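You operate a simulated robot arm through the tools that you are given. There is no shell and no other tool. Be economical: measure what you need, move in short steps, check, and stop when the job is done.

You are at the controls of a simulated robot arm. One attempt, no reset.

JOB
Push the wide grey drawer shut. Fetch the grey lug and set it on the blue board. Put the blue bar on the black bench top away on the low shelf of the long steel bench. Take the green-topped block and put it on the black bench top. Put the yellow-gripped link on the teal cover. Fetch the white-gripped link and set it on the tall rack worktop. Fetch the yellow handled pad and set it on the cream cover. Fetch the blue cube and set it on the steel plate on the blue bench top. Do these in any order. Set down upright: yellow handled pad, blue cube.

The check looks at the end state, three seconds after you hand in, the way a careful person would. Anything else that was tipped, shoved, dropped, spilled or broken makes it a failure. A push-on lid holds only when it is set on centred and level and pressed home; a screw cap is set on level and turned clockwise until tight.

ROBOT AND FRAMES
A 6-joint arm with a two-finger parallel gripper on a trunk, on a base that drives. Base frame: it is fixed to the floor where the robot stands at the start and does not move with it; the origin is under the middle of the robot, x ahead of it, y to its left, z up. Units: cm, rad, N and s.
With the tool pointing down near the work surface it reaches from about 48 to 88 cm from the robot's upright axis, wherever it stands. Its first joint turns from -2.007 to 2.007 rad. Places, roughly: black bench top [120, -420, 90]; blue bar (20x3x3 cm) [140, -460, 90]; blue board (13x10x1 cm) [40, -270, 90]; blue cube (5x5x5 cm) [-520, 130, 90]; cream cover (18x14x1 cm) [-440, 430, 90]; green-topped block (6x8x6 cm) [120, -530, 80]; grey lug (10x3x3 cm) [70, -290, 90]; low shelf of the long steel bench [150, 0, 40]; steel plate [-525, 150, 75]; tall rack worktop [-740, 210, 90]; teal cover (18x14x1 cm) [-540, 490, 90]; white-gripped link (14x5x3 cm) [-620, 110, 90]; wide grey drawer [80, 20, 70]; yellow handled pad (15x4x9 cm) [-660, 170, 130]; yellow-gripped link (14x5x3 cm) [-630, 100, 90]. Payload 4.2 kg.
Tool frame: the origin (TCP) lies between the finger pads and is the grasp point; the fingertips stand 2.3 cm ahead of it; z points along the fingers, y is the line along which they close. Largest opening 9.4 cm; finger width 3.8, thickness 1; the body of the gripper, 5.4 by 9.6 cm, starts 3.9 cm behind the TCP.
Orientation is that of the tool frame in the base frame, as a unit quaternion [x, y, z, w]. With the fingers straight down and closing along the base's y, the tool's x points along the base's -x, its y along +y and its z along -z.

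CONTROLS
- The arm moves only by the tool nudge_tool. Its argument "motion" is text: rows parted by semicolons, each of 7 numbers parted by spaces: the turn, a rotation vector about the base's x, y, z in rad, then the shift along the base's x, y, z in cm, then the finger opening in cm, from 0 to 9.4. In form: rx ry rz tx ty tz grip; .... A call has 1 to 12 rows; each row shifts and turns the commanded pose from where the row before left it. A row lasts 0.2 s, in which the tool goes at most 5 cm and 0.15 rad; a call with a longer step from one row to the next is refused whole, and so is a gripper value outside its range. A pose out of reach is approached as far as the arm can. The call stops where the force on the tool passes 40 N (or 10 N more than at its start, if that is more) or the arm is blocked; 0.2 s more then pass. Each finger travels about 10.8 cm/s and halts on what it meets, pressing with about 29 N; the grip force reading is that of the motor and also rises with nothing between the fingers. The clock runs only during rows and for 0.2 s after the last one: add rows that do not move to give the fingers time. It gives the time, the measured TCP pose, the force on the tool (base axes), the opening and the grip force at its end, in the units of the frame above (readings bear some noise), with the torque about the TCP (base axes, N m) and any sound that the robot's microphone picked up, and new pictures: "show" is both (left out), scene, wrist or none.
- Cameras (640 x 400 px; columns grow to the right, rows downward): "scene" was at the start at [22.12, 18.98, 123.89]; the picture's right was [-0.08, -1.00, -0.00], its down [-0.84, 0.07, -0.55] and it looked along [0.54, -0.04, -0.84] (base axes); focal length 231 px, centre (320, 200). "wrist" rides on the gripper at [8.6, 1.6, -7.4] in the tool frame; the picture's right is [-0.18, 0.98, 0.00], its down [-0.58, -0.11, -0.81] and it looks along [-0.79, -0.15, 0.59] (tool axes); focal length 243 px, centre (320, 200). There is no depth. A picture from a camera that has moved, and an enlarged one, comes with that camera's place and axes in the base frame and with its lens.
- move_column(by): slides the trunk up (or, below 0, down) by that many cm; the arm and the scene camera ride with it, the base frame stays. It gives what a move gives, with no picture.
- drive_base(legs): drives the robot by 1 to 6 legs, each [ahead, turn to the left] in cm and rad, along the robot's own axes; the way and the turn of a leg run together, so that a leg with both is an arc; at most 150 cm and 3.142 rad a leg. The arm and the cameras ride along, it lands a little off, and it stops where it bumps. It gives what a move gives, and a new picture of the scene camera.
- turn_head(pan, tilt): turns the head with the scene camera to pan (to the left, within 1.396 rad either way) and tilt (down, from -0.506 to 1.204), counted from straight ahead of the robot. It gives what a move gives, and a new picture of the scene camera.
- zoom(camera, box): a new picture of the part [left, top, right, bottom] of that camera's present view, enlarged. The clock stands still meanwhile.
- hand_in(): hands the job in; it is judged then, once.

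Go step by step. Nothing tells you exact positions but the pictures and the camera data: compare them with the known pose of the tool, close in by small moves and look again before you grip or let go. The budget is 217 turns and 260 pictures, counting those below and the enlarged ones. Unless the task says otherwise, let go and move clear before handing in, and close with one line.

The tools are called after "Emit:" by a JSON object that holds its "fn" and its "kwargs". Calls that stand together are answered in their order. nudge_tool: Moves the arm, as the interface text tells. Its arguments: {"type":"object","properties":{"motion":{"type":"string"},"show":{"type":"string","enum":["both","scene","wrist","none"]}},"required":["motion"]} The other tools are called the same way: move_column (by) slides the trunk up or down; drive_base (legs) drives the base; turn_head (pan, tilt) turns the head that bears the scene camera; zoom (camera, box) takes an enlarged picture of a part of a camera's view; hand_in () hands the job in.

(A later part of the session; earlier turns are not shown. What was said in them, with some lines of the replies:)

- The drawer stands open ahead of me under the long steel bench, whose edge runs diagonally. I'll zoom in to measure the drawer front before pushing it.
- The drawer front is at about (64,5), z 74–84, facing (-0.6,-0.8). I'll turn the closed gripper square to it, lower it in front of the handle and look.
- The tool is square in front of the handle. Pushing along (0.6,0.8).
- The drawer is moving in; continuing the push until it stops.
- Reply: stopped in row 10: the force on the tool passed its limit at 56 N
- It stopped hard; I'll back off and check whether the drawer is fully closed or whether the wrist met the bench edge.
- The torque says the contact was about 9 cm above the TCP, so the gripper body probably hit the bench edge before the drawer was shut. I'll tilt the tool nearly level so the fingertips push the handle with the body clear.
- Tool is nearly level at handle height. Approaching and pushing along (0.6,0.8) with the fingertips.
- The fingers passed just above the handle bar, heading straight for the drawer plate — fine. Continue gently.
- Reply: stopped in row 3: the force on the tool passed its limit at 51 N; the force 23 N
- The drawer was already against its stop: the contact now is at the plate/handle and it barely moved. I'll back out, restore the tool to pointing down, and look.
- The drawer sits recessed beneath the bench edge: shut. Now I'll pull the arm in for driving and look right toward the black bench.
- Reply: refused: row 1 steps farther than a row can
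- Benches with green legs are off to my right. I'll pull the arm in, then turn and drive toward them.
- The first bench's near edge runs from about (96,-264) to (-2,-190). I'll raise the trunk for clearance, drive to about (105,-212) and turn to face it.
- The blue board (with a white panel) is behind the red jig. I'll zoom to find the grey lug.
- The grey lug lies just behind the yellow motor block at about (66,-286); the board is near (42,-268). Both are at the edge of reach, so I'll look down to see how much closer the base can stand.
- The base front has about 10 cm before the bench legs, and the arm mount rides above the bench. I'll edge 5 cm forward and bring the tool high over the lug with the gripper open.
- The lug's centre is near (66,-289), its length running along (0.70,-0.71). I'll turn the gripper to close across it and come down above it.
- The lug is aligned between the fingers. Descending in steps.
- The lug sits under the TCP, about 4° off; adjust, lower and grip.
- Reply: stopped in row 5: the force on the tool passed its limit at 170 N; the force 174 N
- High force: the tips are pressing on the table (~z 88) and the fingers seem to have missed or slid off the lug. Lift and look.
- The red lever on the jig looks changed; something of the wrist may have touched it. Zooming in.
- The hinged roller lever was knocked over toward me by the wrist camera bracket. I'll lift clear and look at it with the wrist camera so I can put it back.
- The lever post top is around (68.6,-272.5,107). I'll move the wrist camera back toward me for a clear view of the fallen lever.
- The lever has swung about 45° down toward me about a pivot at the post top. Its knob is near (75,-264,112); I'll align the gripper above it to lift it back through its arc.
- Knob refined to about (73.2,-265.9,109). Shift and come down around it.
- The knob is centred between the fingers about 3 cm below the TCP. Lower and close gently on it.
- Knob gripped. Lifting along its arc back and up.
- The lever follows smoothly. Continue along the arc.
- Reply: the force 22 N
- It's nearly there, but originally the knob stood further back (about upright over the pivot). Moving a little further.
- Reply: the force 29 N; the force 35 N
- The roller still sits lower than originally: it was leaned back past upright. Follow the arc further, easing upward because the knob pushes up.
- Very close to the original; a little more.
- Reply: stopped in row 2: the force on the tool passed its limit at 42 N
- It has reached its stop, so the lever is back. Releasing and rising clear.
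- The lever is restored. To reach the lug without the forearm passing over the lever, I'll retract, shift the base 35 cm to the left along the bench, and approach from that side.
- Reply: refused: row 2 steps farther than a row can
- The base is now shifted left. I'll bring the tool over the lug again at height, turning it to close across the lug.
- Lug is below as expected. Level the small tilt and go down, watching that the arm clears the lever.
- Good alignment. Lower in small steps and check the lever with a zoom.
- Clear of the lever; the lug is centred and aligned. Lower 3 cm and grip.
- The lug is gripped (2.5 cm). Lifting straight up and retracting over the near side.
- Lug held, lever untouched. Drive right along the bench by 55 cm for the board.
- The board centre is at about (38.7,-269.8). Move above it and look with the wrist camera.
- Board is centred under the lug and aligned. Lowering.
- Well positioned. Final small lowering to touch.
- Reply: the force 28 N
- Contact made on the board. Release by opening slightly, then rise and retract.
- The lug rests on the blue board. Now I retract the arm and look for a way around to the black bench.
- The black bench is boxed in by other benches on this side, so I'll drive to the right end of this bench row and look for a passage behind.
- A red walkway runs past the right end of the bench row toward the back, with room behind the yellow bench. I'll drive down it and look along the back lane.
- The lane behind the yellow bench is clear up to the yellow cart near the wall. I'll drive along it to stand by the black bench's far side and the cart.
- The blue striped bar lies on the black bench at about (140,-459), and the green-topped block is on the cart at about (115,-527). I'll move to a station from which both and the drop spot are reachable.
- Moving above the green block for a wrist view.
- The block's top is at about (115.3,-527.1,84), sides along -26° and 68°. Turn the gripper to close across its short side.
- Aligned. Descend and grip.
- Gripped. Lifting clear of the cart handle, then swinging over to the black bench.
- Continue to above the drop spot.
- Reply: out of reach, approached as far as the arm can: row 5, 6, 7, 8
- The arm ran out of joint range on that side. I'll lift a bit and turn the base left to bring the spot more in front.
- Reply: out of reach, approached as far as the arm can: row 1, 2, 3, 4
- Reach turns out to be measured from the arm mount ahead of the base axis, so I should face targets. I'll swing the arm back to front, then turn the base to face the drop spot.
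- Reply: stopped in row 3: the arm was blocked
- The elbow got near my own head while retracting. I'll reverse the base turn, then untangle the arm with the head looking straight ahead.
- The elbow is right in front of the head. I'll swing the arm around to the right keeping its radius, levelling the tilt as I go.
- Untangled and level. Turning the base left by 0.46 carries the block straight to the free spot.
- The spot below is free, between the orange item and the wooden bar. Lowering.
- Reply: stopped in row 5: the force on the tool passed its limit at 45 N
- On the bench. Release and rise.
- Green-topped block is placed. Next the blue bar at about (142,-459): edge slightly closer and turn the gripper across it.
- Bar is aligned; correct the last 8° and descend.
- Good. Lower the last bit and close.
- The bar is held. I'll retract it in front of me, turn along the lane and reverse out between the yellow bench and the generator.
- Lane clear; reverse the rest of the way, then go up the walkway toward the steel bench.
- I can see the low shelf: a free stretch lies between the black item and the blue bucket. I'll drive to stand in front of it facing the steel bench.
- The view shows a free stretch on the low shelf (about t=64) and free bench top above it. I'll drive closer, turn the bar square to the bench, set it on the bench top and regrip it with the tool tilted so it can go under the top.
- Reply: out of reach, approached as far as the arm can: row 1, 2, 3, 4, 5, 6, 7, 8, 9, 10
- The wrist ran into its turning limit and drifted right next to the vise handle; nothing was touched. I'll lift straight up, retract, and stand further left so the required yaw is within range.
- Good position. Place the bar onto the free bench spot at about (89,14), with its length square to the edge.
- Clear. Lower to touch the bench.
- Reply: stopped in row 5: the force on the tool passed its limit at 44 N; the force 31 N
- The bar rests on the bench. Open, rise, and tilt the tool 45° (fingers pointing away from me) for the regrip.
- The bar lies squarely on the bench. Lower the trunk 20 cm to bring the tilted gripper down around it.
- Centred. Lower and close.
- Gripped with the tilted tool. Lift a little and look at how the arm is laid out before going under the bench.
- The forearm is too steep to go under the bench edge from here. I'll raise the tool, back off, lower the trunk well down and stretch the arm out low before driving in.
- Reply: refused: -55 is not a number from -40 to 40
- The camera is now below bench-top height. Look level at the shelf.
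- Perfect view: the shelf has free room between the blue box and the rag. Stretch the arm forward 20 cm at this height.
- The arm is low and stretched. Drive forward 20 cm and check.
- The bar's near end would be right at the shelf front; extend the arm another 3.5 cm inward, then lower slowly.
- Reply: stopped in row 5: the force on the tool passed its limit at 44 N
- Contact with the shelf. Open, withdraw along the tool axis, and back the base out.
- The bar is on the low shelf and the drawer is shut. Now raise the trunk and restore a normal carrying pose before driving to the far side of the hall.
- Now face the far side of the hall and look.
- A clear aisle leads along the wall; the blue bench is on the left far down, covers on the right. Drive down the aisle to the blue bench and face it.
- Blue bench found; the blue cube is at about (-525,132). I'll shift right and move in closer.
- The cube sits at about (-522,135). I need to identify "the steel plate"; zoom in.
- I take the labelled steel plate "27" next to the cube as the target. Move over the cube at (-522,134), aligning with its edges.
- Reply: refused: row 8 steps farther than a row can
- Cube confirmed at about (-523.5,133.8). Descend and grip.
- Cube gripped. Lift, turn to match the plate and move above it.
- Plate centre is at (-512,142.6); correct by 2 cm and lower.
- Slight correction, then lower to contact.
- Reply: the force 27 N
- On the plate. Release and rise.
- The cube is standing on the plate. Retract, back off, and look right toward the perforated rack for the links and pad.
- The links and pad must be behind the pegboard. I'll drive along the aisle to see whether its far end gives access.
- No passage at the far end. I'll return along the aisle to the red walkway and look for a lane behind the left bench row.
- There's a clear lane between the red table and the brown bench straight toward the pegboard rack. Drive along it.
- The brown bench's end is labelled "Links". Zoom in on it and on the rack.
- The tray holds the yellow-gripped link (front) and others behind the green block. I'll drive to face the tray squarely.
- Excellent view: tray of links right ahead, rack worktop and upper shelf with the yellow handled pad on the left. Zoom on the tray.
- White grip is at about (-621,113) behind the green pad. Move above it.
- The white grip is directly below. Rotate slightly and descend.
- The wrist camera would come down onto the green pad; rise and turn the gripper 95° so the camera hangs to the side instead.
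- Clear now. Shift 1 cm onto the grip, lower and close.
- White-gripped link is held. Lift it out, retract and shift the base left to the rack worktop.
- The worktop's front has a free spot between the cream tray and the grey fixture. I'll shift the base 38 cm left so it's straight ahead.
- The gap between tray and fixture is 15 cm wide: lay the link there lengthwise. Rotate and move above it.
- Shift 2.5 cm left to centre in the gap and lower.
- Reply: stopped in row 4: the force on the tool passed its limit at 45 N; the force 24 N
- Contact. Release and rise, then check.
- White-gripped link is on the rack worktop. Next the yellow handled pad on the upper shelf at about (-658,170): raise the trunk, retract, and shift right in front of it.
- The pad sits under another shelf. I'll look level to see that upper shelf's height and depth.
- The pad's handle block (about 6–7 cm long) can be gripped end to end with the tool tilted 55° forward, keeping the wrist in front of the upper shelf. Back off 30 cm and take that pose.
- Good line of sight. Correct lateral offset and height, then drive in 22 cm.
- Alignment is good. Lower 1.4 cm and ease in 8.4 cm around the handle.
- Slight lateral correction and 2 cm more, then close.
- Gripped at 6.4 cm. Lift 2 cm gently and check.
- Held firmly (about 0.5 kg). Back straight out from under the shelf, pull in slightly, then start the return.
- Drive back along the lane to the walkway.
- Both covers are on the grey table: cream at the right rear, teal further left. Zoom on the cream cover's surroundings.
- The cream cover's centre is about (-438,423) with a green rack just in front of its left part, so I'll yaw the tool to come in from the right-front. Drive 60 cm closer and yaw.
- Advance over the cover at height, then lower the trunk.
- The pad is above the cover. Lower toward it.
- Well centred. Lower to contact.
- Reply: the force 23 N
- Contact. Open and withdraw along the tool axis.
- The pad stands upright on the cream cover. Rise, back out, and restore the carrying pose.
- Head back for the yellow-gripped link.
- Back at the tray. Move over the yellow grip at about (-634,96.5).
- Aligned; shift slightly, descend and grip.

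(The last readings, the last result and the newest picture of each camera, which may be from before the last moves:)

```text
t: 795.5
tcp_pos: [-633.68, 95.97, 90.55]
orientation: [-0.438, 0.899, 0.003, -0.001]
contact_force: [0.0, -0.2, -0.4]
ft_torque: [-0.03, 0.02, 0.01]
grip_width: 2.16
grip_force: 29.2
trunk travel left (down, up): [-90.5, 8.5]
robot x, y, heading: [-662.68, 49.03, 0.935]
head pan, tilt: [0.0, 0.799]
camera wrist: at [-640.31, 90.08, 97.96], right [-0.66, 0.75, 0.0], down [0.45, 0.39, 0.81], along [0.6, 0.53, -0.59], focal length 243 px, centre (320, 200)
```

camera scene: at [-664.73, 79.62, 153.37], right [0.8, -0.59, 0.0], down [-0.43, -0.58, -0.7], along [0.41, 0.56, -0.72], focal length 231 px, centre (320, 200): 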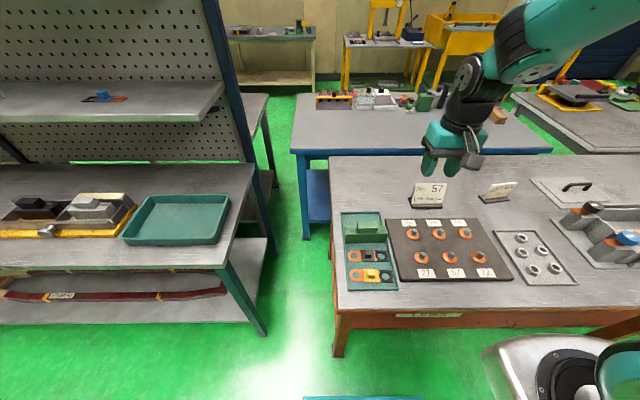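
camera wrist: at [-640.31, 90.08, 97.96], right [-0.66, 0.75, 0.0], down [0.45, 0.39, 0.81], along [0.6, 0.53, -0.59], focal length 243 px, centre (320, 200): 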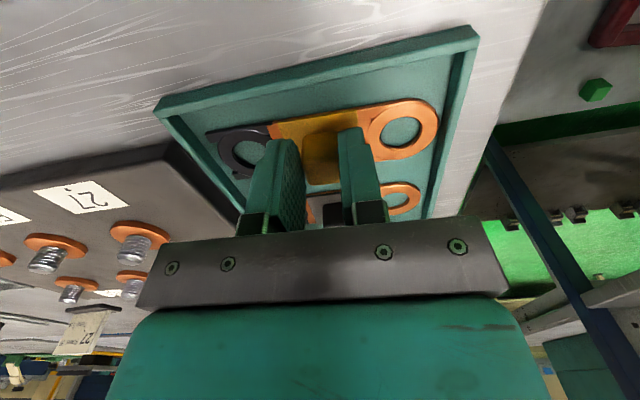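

Yellow-gripped link held. Lift and start the trip back.

Emit:
{"fn": "nudge_tool", "kwargs": {"motion": "0 0 0 0 0 2 1; 0 0 0 0 0 4.5 1; 0 0 0 0 0 4.5 1; 0 0 0 0 0 4.5 1; 0 0 0 0 0 4.5 1; 0 0 0 0 0 4.5 1; 0 0 0 0 0 4.5 1; 0 0 0 0 0 2 1", "show": "wrist"}}

Emit:
{"fn": "drive_base", "kwargs": {"legs": [[-20, 0], [0, -1.39], [115, 0], [0, -0.2], [150, 0], [150, 0]]}}

```text
t: 797.2
tcp_pos: [-633.57, 96.1, 121.51]
orientation: [-0.438, 0.899, 0.001, -0.002]
contact_force: [-0.5, 0.0, -0.2]
ft_torque: [-0.03, 0.06, 0.01]
grip_width: 2.12
grip_force: 28.6
trunk travel left (down, up): [-90.5, 8.5]
robot x, y, heading: [-662.83, 49.41, 0.935]
head pan, tilt: [0.0, 0.799]
camera wrist: at [-640.23, 90.07, 128.99], right [-0.66, 0.75, 0.0], down [0.45, 0.39, 0.81], along [0.6, 0.53, -0.59], focal length 243 px, centre (320, 200)
```

wrist: 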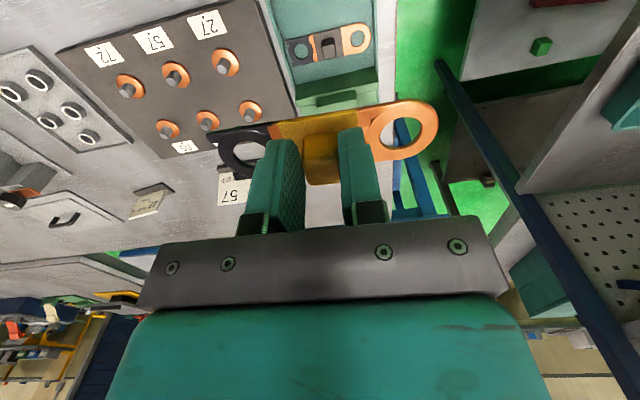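

```text
t: 822.5
tcp_pos: [-291.44, -233.17, 121.43]
orientation: [0.34, 0.94, 0.001, 0.0]
contact_force: [-0.6, -0.3, -0.9]
ft_torque: [0.04, 0.01, -0.02]
grip_width: 2.15
grip_force: 29.5
trunk travel left (down, up): [-90.5, 8.5]
robot x, y, heading: [-337.01, -202.38, -0.669]
head pan, tilt: [0.0, 0.799]
camera scene: at [-306.93, -201.57, 153.36], right [-0.62, -0.79, 0.0], down [-0.56, 0.44, -0.7], along [0.55, -0.43, -0.72], focal length 231 px, centre (320, 200)
```

scene: 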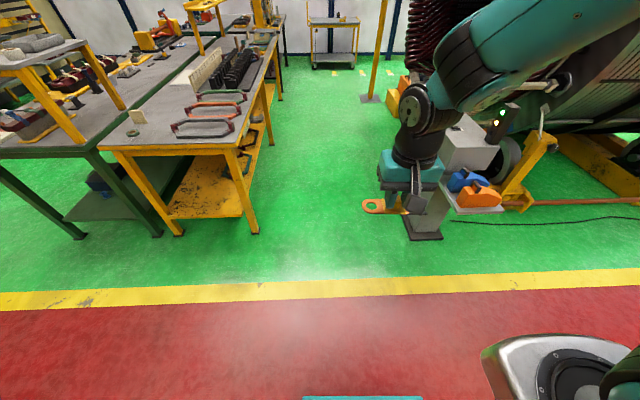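

Emit:
{"fn": "drive_base", "kwargs": {"legs": [[62, 0], [0, 1.582], [150, 0], [125, 0], [0, 1.571], [150, 0]]}}

Emit:
{"fn": "turn_head", "kwargs": {"pan": 0, "tilt": 0.7}}

```text
t: 853.8
tcp_pos: [-287.42, 99.64, 121.51]
orientation: [0.944, -0.33, -0.001, 0.002]
contact_force: [-0.1, 0.6, -1.4]
ft_torque: [-0.01, -0.03, 0.01]
grip_width: 2.14
grip_force: 28.9
trunk travel left (down, up): [-90.5, 8.5]
robot x, y, heading: [-240.68, 69.72, 2.491]
head pan, tilt: [0.0, 0.799]
camera scene: at [-271.4, 68.38, 153.36], right [0.6, 0.8, 0.0], down [0.57, -0.43, -0.7], along [-0.56, 0.42, -0.72], focal length 231 px, centre (320, 200)
```

scene: 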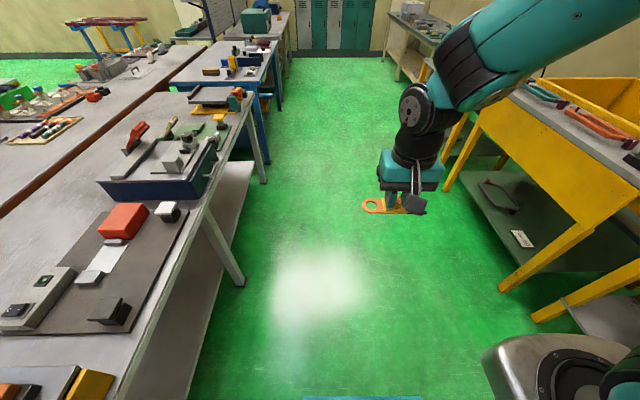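

```text
t: 854.4
tcp_pos: [-287.42, 99.56, 121.53]
orientation: [0.944, -0.33, 0.0, 0.002]
contact_force: [-0.2, -0.1, -0.2]
ft_torque: [-0.01, -0.01, -0.02]
grip_width: 2.13
grip_force: 29.1
trunk travel left (down, up): [-90.5, 8.5]
robot x, y, heading: [-241.05, 69.8, 2.491]
head pan, tilt: [0.0, 0.7]
camera scene: at [-271.74, 68.64, 154.18], right [0.6, 0.8, 0.0], down [0.51, -0.39, -0.76], along [-0.61, 0.46, -0.64], focal length 231 px, centre (320, 200)
```

scene: 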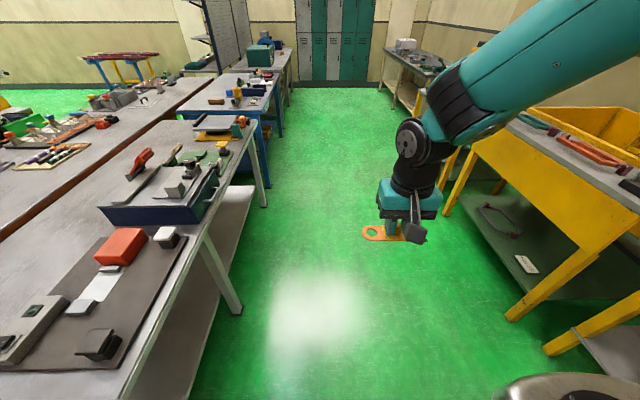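

Emit:
{"fn": "drive_base", "kwargs": {"legs": [[150, 0], [150, 0], [150, 0], [38, 0], [0, -1.578], [45, 0]]}}

```text
t: 884.2
tcp_pos: [-563.47, 451.65, 121.52]
orientation: [-0.408, 0.913, 0.001, -0.001]
contact_force: [0.5, 0.1, -1.1]
ft_torque: [-0.04, 0.02, 0.0]
grip_width: 2.12
grip_force: 29.1
trunk travel left (down, up): [-90.5, 8.5]
robot x, y, heading: [-595.71, 406.76, 0.862]
head pan, tilt: [0.0, 0.7]
camera scene: at [-595.46, 437.78, 154.19], right [0.76, -0.65, 0.0], down [-0.42, -0.49, -0.76], along [0.5, 0.58, -0.64], focal length 231 px, centre (320, 200)
```

scene: 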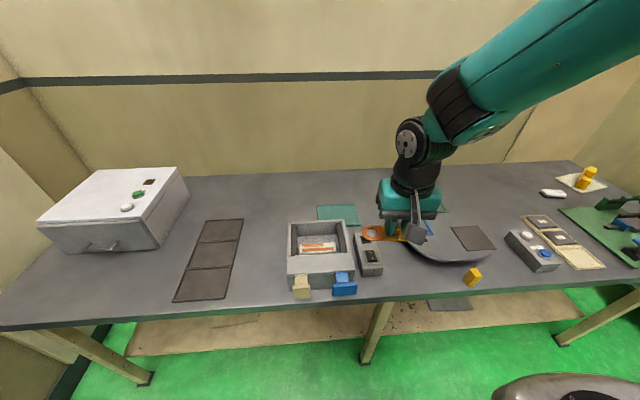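

The teal cover is at about (-543,486), with a grey box in front. Move closer and bring the link above it, slightly toward its rear.

Emit:
{"fn": "drive_base", "kwargs": {"legs": [[20, 0]]}}

Emit:
{"fn": "nudge_tool", "kwargs": {"motion": "0 0 0 1.7 4.1 0 1; 0 0 0 1.7 4.1 0 1; 0 0 0 1.7 4.1 0 1; 0 0 0 1.6 4.2 0 1; 0 0 0 1.6 4.2 0 1; 0 0 0 0 0 -4 1; 0 0 0 0 0 -4 1; 0 0 0 0 0 0 1"}}

```text
t: 885.8
tcp_pos: [-550.48, 466.95, 121.43]
orientation: [-0.409, 0.913, 0.002, -0.001]
contact_force: [-0.5, -0.3, -1.6]
ft_torque: [0.01, 0.0, -0.02]
grip_width: 2.13
grip_force: 28.9
trunk travel left (down, up): [-90.5, 8.5]
robot x, y, heading: [-582.96, 422.31, 0.868]
head pan, tilt: [0.0, 0.7]
camera scene: at [-582.49, 453.08, 154.19], right [0.76, -0.65, 0.0], down [-0.42, -0.49, -0.76], along [0.49, 0.58, -0.64], focal length 231 px, centre (320, 200)
```

scene: 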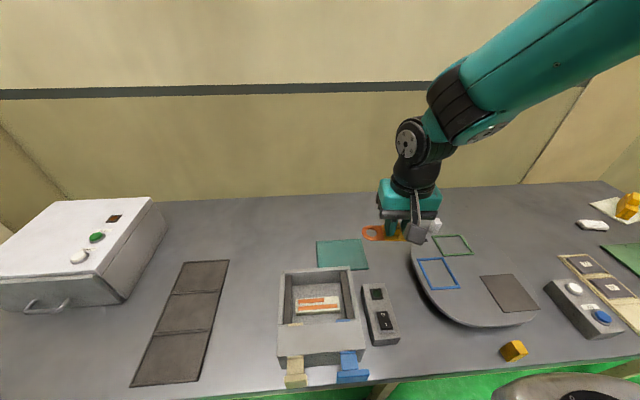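

```text
t: 887.6
tcp_pos: [-542.21, 487.71, 113.41]
orientation: [-0.408, 0.913, 0.002, 0.0]
contact_force: [0.2, 0.5, -1.2]
ft_torque: [0.01, 0.01, 0.0]
grip_width: 2.14
grip_force: 29.2
trunk travel left (down, up): [-90.5, 8.5]
robot x, y, heading: [-582.49, 422.2, 0.865]
head pan, tilt: [0.0, 0.7]
camera scene: at [-582.47, 453.1, 154.19], right [0.76, -0.65, 0.0], down [-0.42, -0.49, -0.76], along [0.49, 0.58, -0.64], focal length 231 px, centre (320, 200)
camera wrist: at [-549.27, 482.27, 120.88], right [-0.61, 0.79, 0.0], down [0.47, 0.36, 0.81], along [0.64, 0.49, -0.59], focal length 243 px, centre (320, 200)
```

scene: 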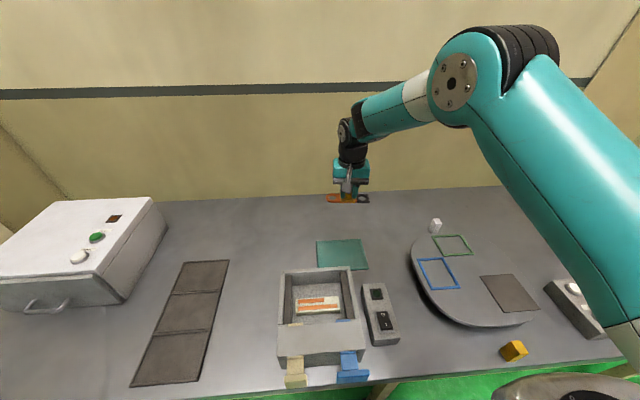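
wrist: 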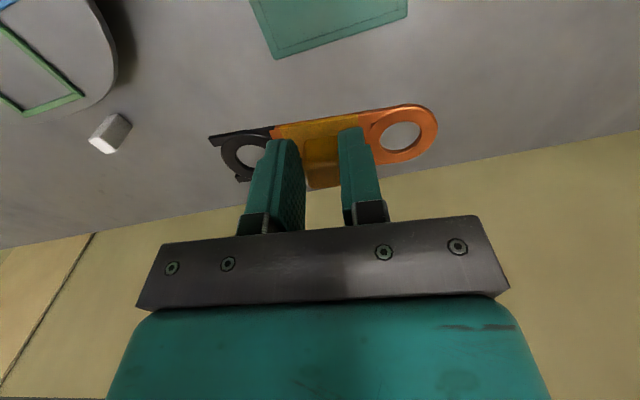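

Cover centre is about (-544.3,486); the link is slightly rearward as intended. Lower.

Emit:
{"fn": "nudge_tool", "kwargs": {"motion": "0 0 0.05 -0.9 -0.2 -4.5 1; 0 0 0 0 0 -4.5 1; 0 0 0 0 0 -4.5 1; 0 0 0 0 0 -4 1; 0 0 0 0 0 -2 1; 0 0 0 0 0 0 1", "show": "wrist"}}

```text
t: 889.0
tcp_pos: [-543.29, 487.44, 93.96]
orientation: [-0.43, 0.903, 0.001, 0.0]
contact_force: [-1.2, -0.1, -1.3]
ft_torque: [0.01, -0.01, -0.02]
grip_width: 2.12
grip_force: 29.0
trunk travel left (down, up): [-90.5, 8.5]
robot x, y, heading: [-582.79, 422.52, 0.867]
head pan, tilt: [0.0, 0.7]
camera wrist: at [-550.02, 481.62, 101.37], right [-0.65, 0.76, 0.0], down [0.45, 0.38, 0.81], along [0.61, 0.52, -0.59], focal length 243 px, centre (320, 200)
```

wrist: 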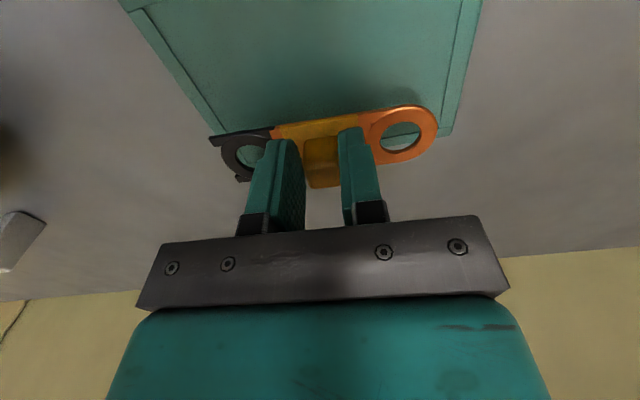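

The link would sit right at the cover's rear edge, so bring it 1.8 cm forward and then lower to contact.

Emit:
{"fn": "nudge_tool", "kwargs": {"motion": "0 0 0 -0.75 -1.6 0 1; 0 0 0 0 0 -1.2 1; 0 0 0 0 0 -0.8 1; 0 0 0 0 0 -0.5 1; 0 0 0 0 0 -0.4 1; 0 0 0 0 0 -0.3 1; 0 0 0 0 0 -0.3 1; 0 0 0 0 0 -0.3 1; 0 0 0 0 0 0 1"}}

```text
t: 891.0
tcp_pos: [-543.81, 485.92, 90.35]
orientation: [-0.43, 0.903, 0.004, 0.001]
contact_force: [4.5, 2.7, 23.4]
ft_torque: [0.24, -0.3, -0.03]
grip_width: 2.17
grip_force: 29.3
trunk travel left (down, up): [-90.5, 8.5]
robot x, y, heading: [-583.14, 422.19, 0.87]
head pan, tilt: [0.0, 0.7]
camera scene: at [-582.5, 453.01, 154.21], right [0.76, -0.65, 0.0], down [-0.42, -0.49, -0.77], along [0.5, 0.58, -0.64], focal length 231 px, centre (320, 200)
camera wrist: at [-550.64, 480.15, 97.75], right [-0.65, 0.76, 0.01], down [0.45, 0.38, 0.81], along [0.61, 0.53, -0.59], focal length 243 px, centre (320, 200)
```

scene: 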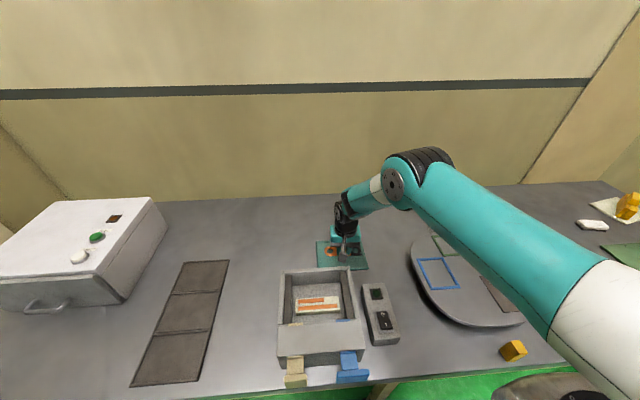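
wrist: 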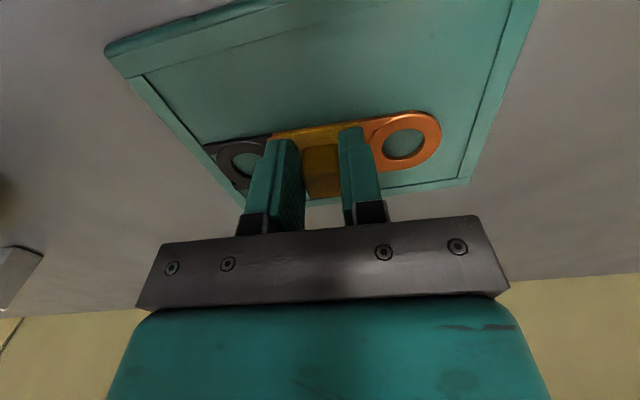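

Touching, but the link's left end is right at the rim; lift slightly, shift 1 cm and set down again.

Emit:
{"fn": "nudge_tool", "kwargs": {"motion": "0 0 0 0 0 0.8 1; 0 0 0 -0.7 0.8 0 1; 0 0 0 -0.2 -0.3 -0.3 1; 0 0 0 0 0 -0.3 1; 0 0 0 0 0 -0.3 1; 0 0 0 0 0 -0.2 1; 0 0 0 0 0 0 1", "show": "wrist"}}

```text
t: 892.6
tcp_pos: [-544.73, 486.44, 90.13]
orientation: [-0.43, 0.903, 0.003, 0.001]
contact_force: [-3.4, -6.2, 37.1]
ft_torque: [-0.15, -0.07, -0.06]
grip_width: 2.11
grip_force: 28.9
trunk travel left (down, up): [-90.5, 8.5]
robot x, y, heading: [-582.88, 422.64, 0.866]
head pan, tilt: [0.0, 0.7]
camera wrist: at [-551.62, 480.59, 97.64], right [-0.65, 0.76, 0.01], down [0.45, 0.38, 0.81], along [0.61, 0.53, -0.59], focal length 243 px, centre (320, 200)
```

wrist: 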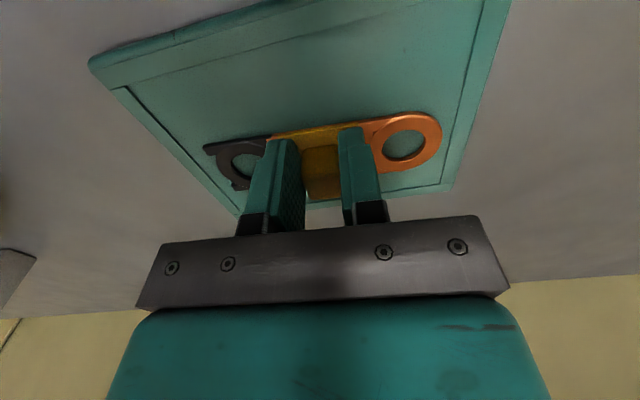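

Centred between the rims now. Release and rise.

Emit:
{"fn": "nudge_tool", "kwargs": {"motion": "0 0 0 0 0 0.3 1; 0 0 0 0 0 0 3; 0 0 0 0 0 0 4.4; 0 0 0 0 0 0 4.4; 0 0 0 0 0 3 4.4; 0 0 0 0 0 4.5 4.4; 0 0 0 0 0 4.5 4.4; 0 0 0 0 0 4.5 4.4; 0 0 0 0 0 4.5 4.4; 0 0 0 0 0 4.5 4.4; 0 0 0 0 0 4.5 4.4", "show": "none"}}

Emit:
{"fn": "zoom", "kwargs": {"camera": "scene", "box": [270, 220, 410, 390]}}

```text
t: 895.0
tcp_pos: [-544.74, 486.26, 120.3]
orientation: [-0.43, 0.903, 0.001, -0.001]
contact_force: [-0.2, 0.8, -0.3]
ft_torque: [-0.04, 0.01, 0.01]
grip_width: 4.43
grip_force: 0.0
trunk travel left (down, up): [-90.5, 8.5]
robot x, y, heading: [-582.98, 422.23, 0.865]
head pan, tilt: [0.0, 0.7]
```

```text
2.35 times, centred on (340, 305) of scene
camera zoom: at [-582.46, 453.12, 154.17], right [0.76, -0.65, 0.0], down [-0.42, -0.49, -0.76], along [0.49, 0.58, -0.64], focal length 545 px, centre (273, -47)
```

zoom: 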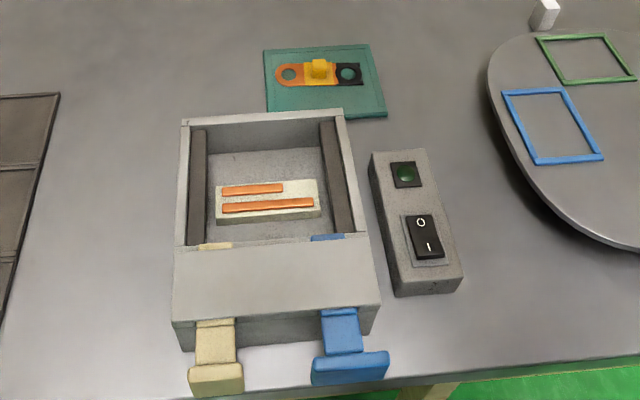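

All eight items are done. Back off from the table to be clear.

Emit:
{"fn": "drive_base", "kwargs": {"legs": [[-50, 0]]}}

```text
t: 897.9
tcp_pos: [-576.98, 448.18, 120.28]
orientation: [-0.43, 0.903, 0.002, 0.0]
contact_force: [-0.2, 0.6, -0.4]
ft_torque: [0.01, -0.01, -0.02]
grip_width: 4.39
grip_force: 0.1
trunk travel left (down, up): [-90.5, 8.5]
robot x, y, heading: [-615.25, 384.65, 0.862]
head pan, tilt: [0.0, 0.7]
camera scene: at [-614.79, 415.04, 154.19], right [0.76, -0.65, 0.0], down [-0.42, -0.49, -0.76], along [0.5, 0.58, -0.64], focal length 231 px, centre (320, 200)
```

scene: 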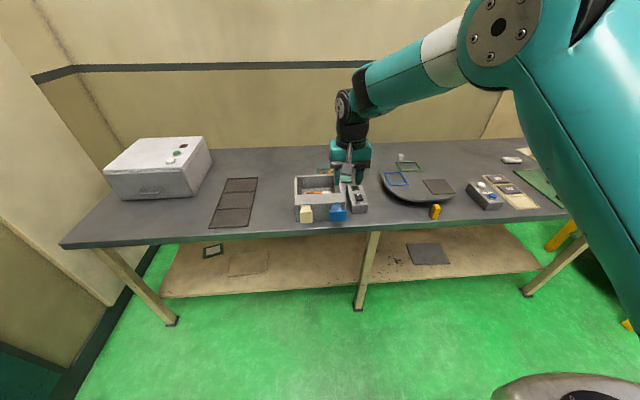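

Everything is in place and the gripper is empty and clear, so I'm handing in.

Emit:
{"fn": "hand_in", "kwargs": {}}

```text
The job is handed in.
```

I handed the job in with all eight tasks done: the drawer is pushed shut, and the lug, blue bar, green-topped block, both links, pad and cube are where you asked. There are two points to know: while fetching the lug I knocked the red jig's roller lever over and swung it back to its stop, and I took the small plate marked "27" to be the steel plate for the cube.
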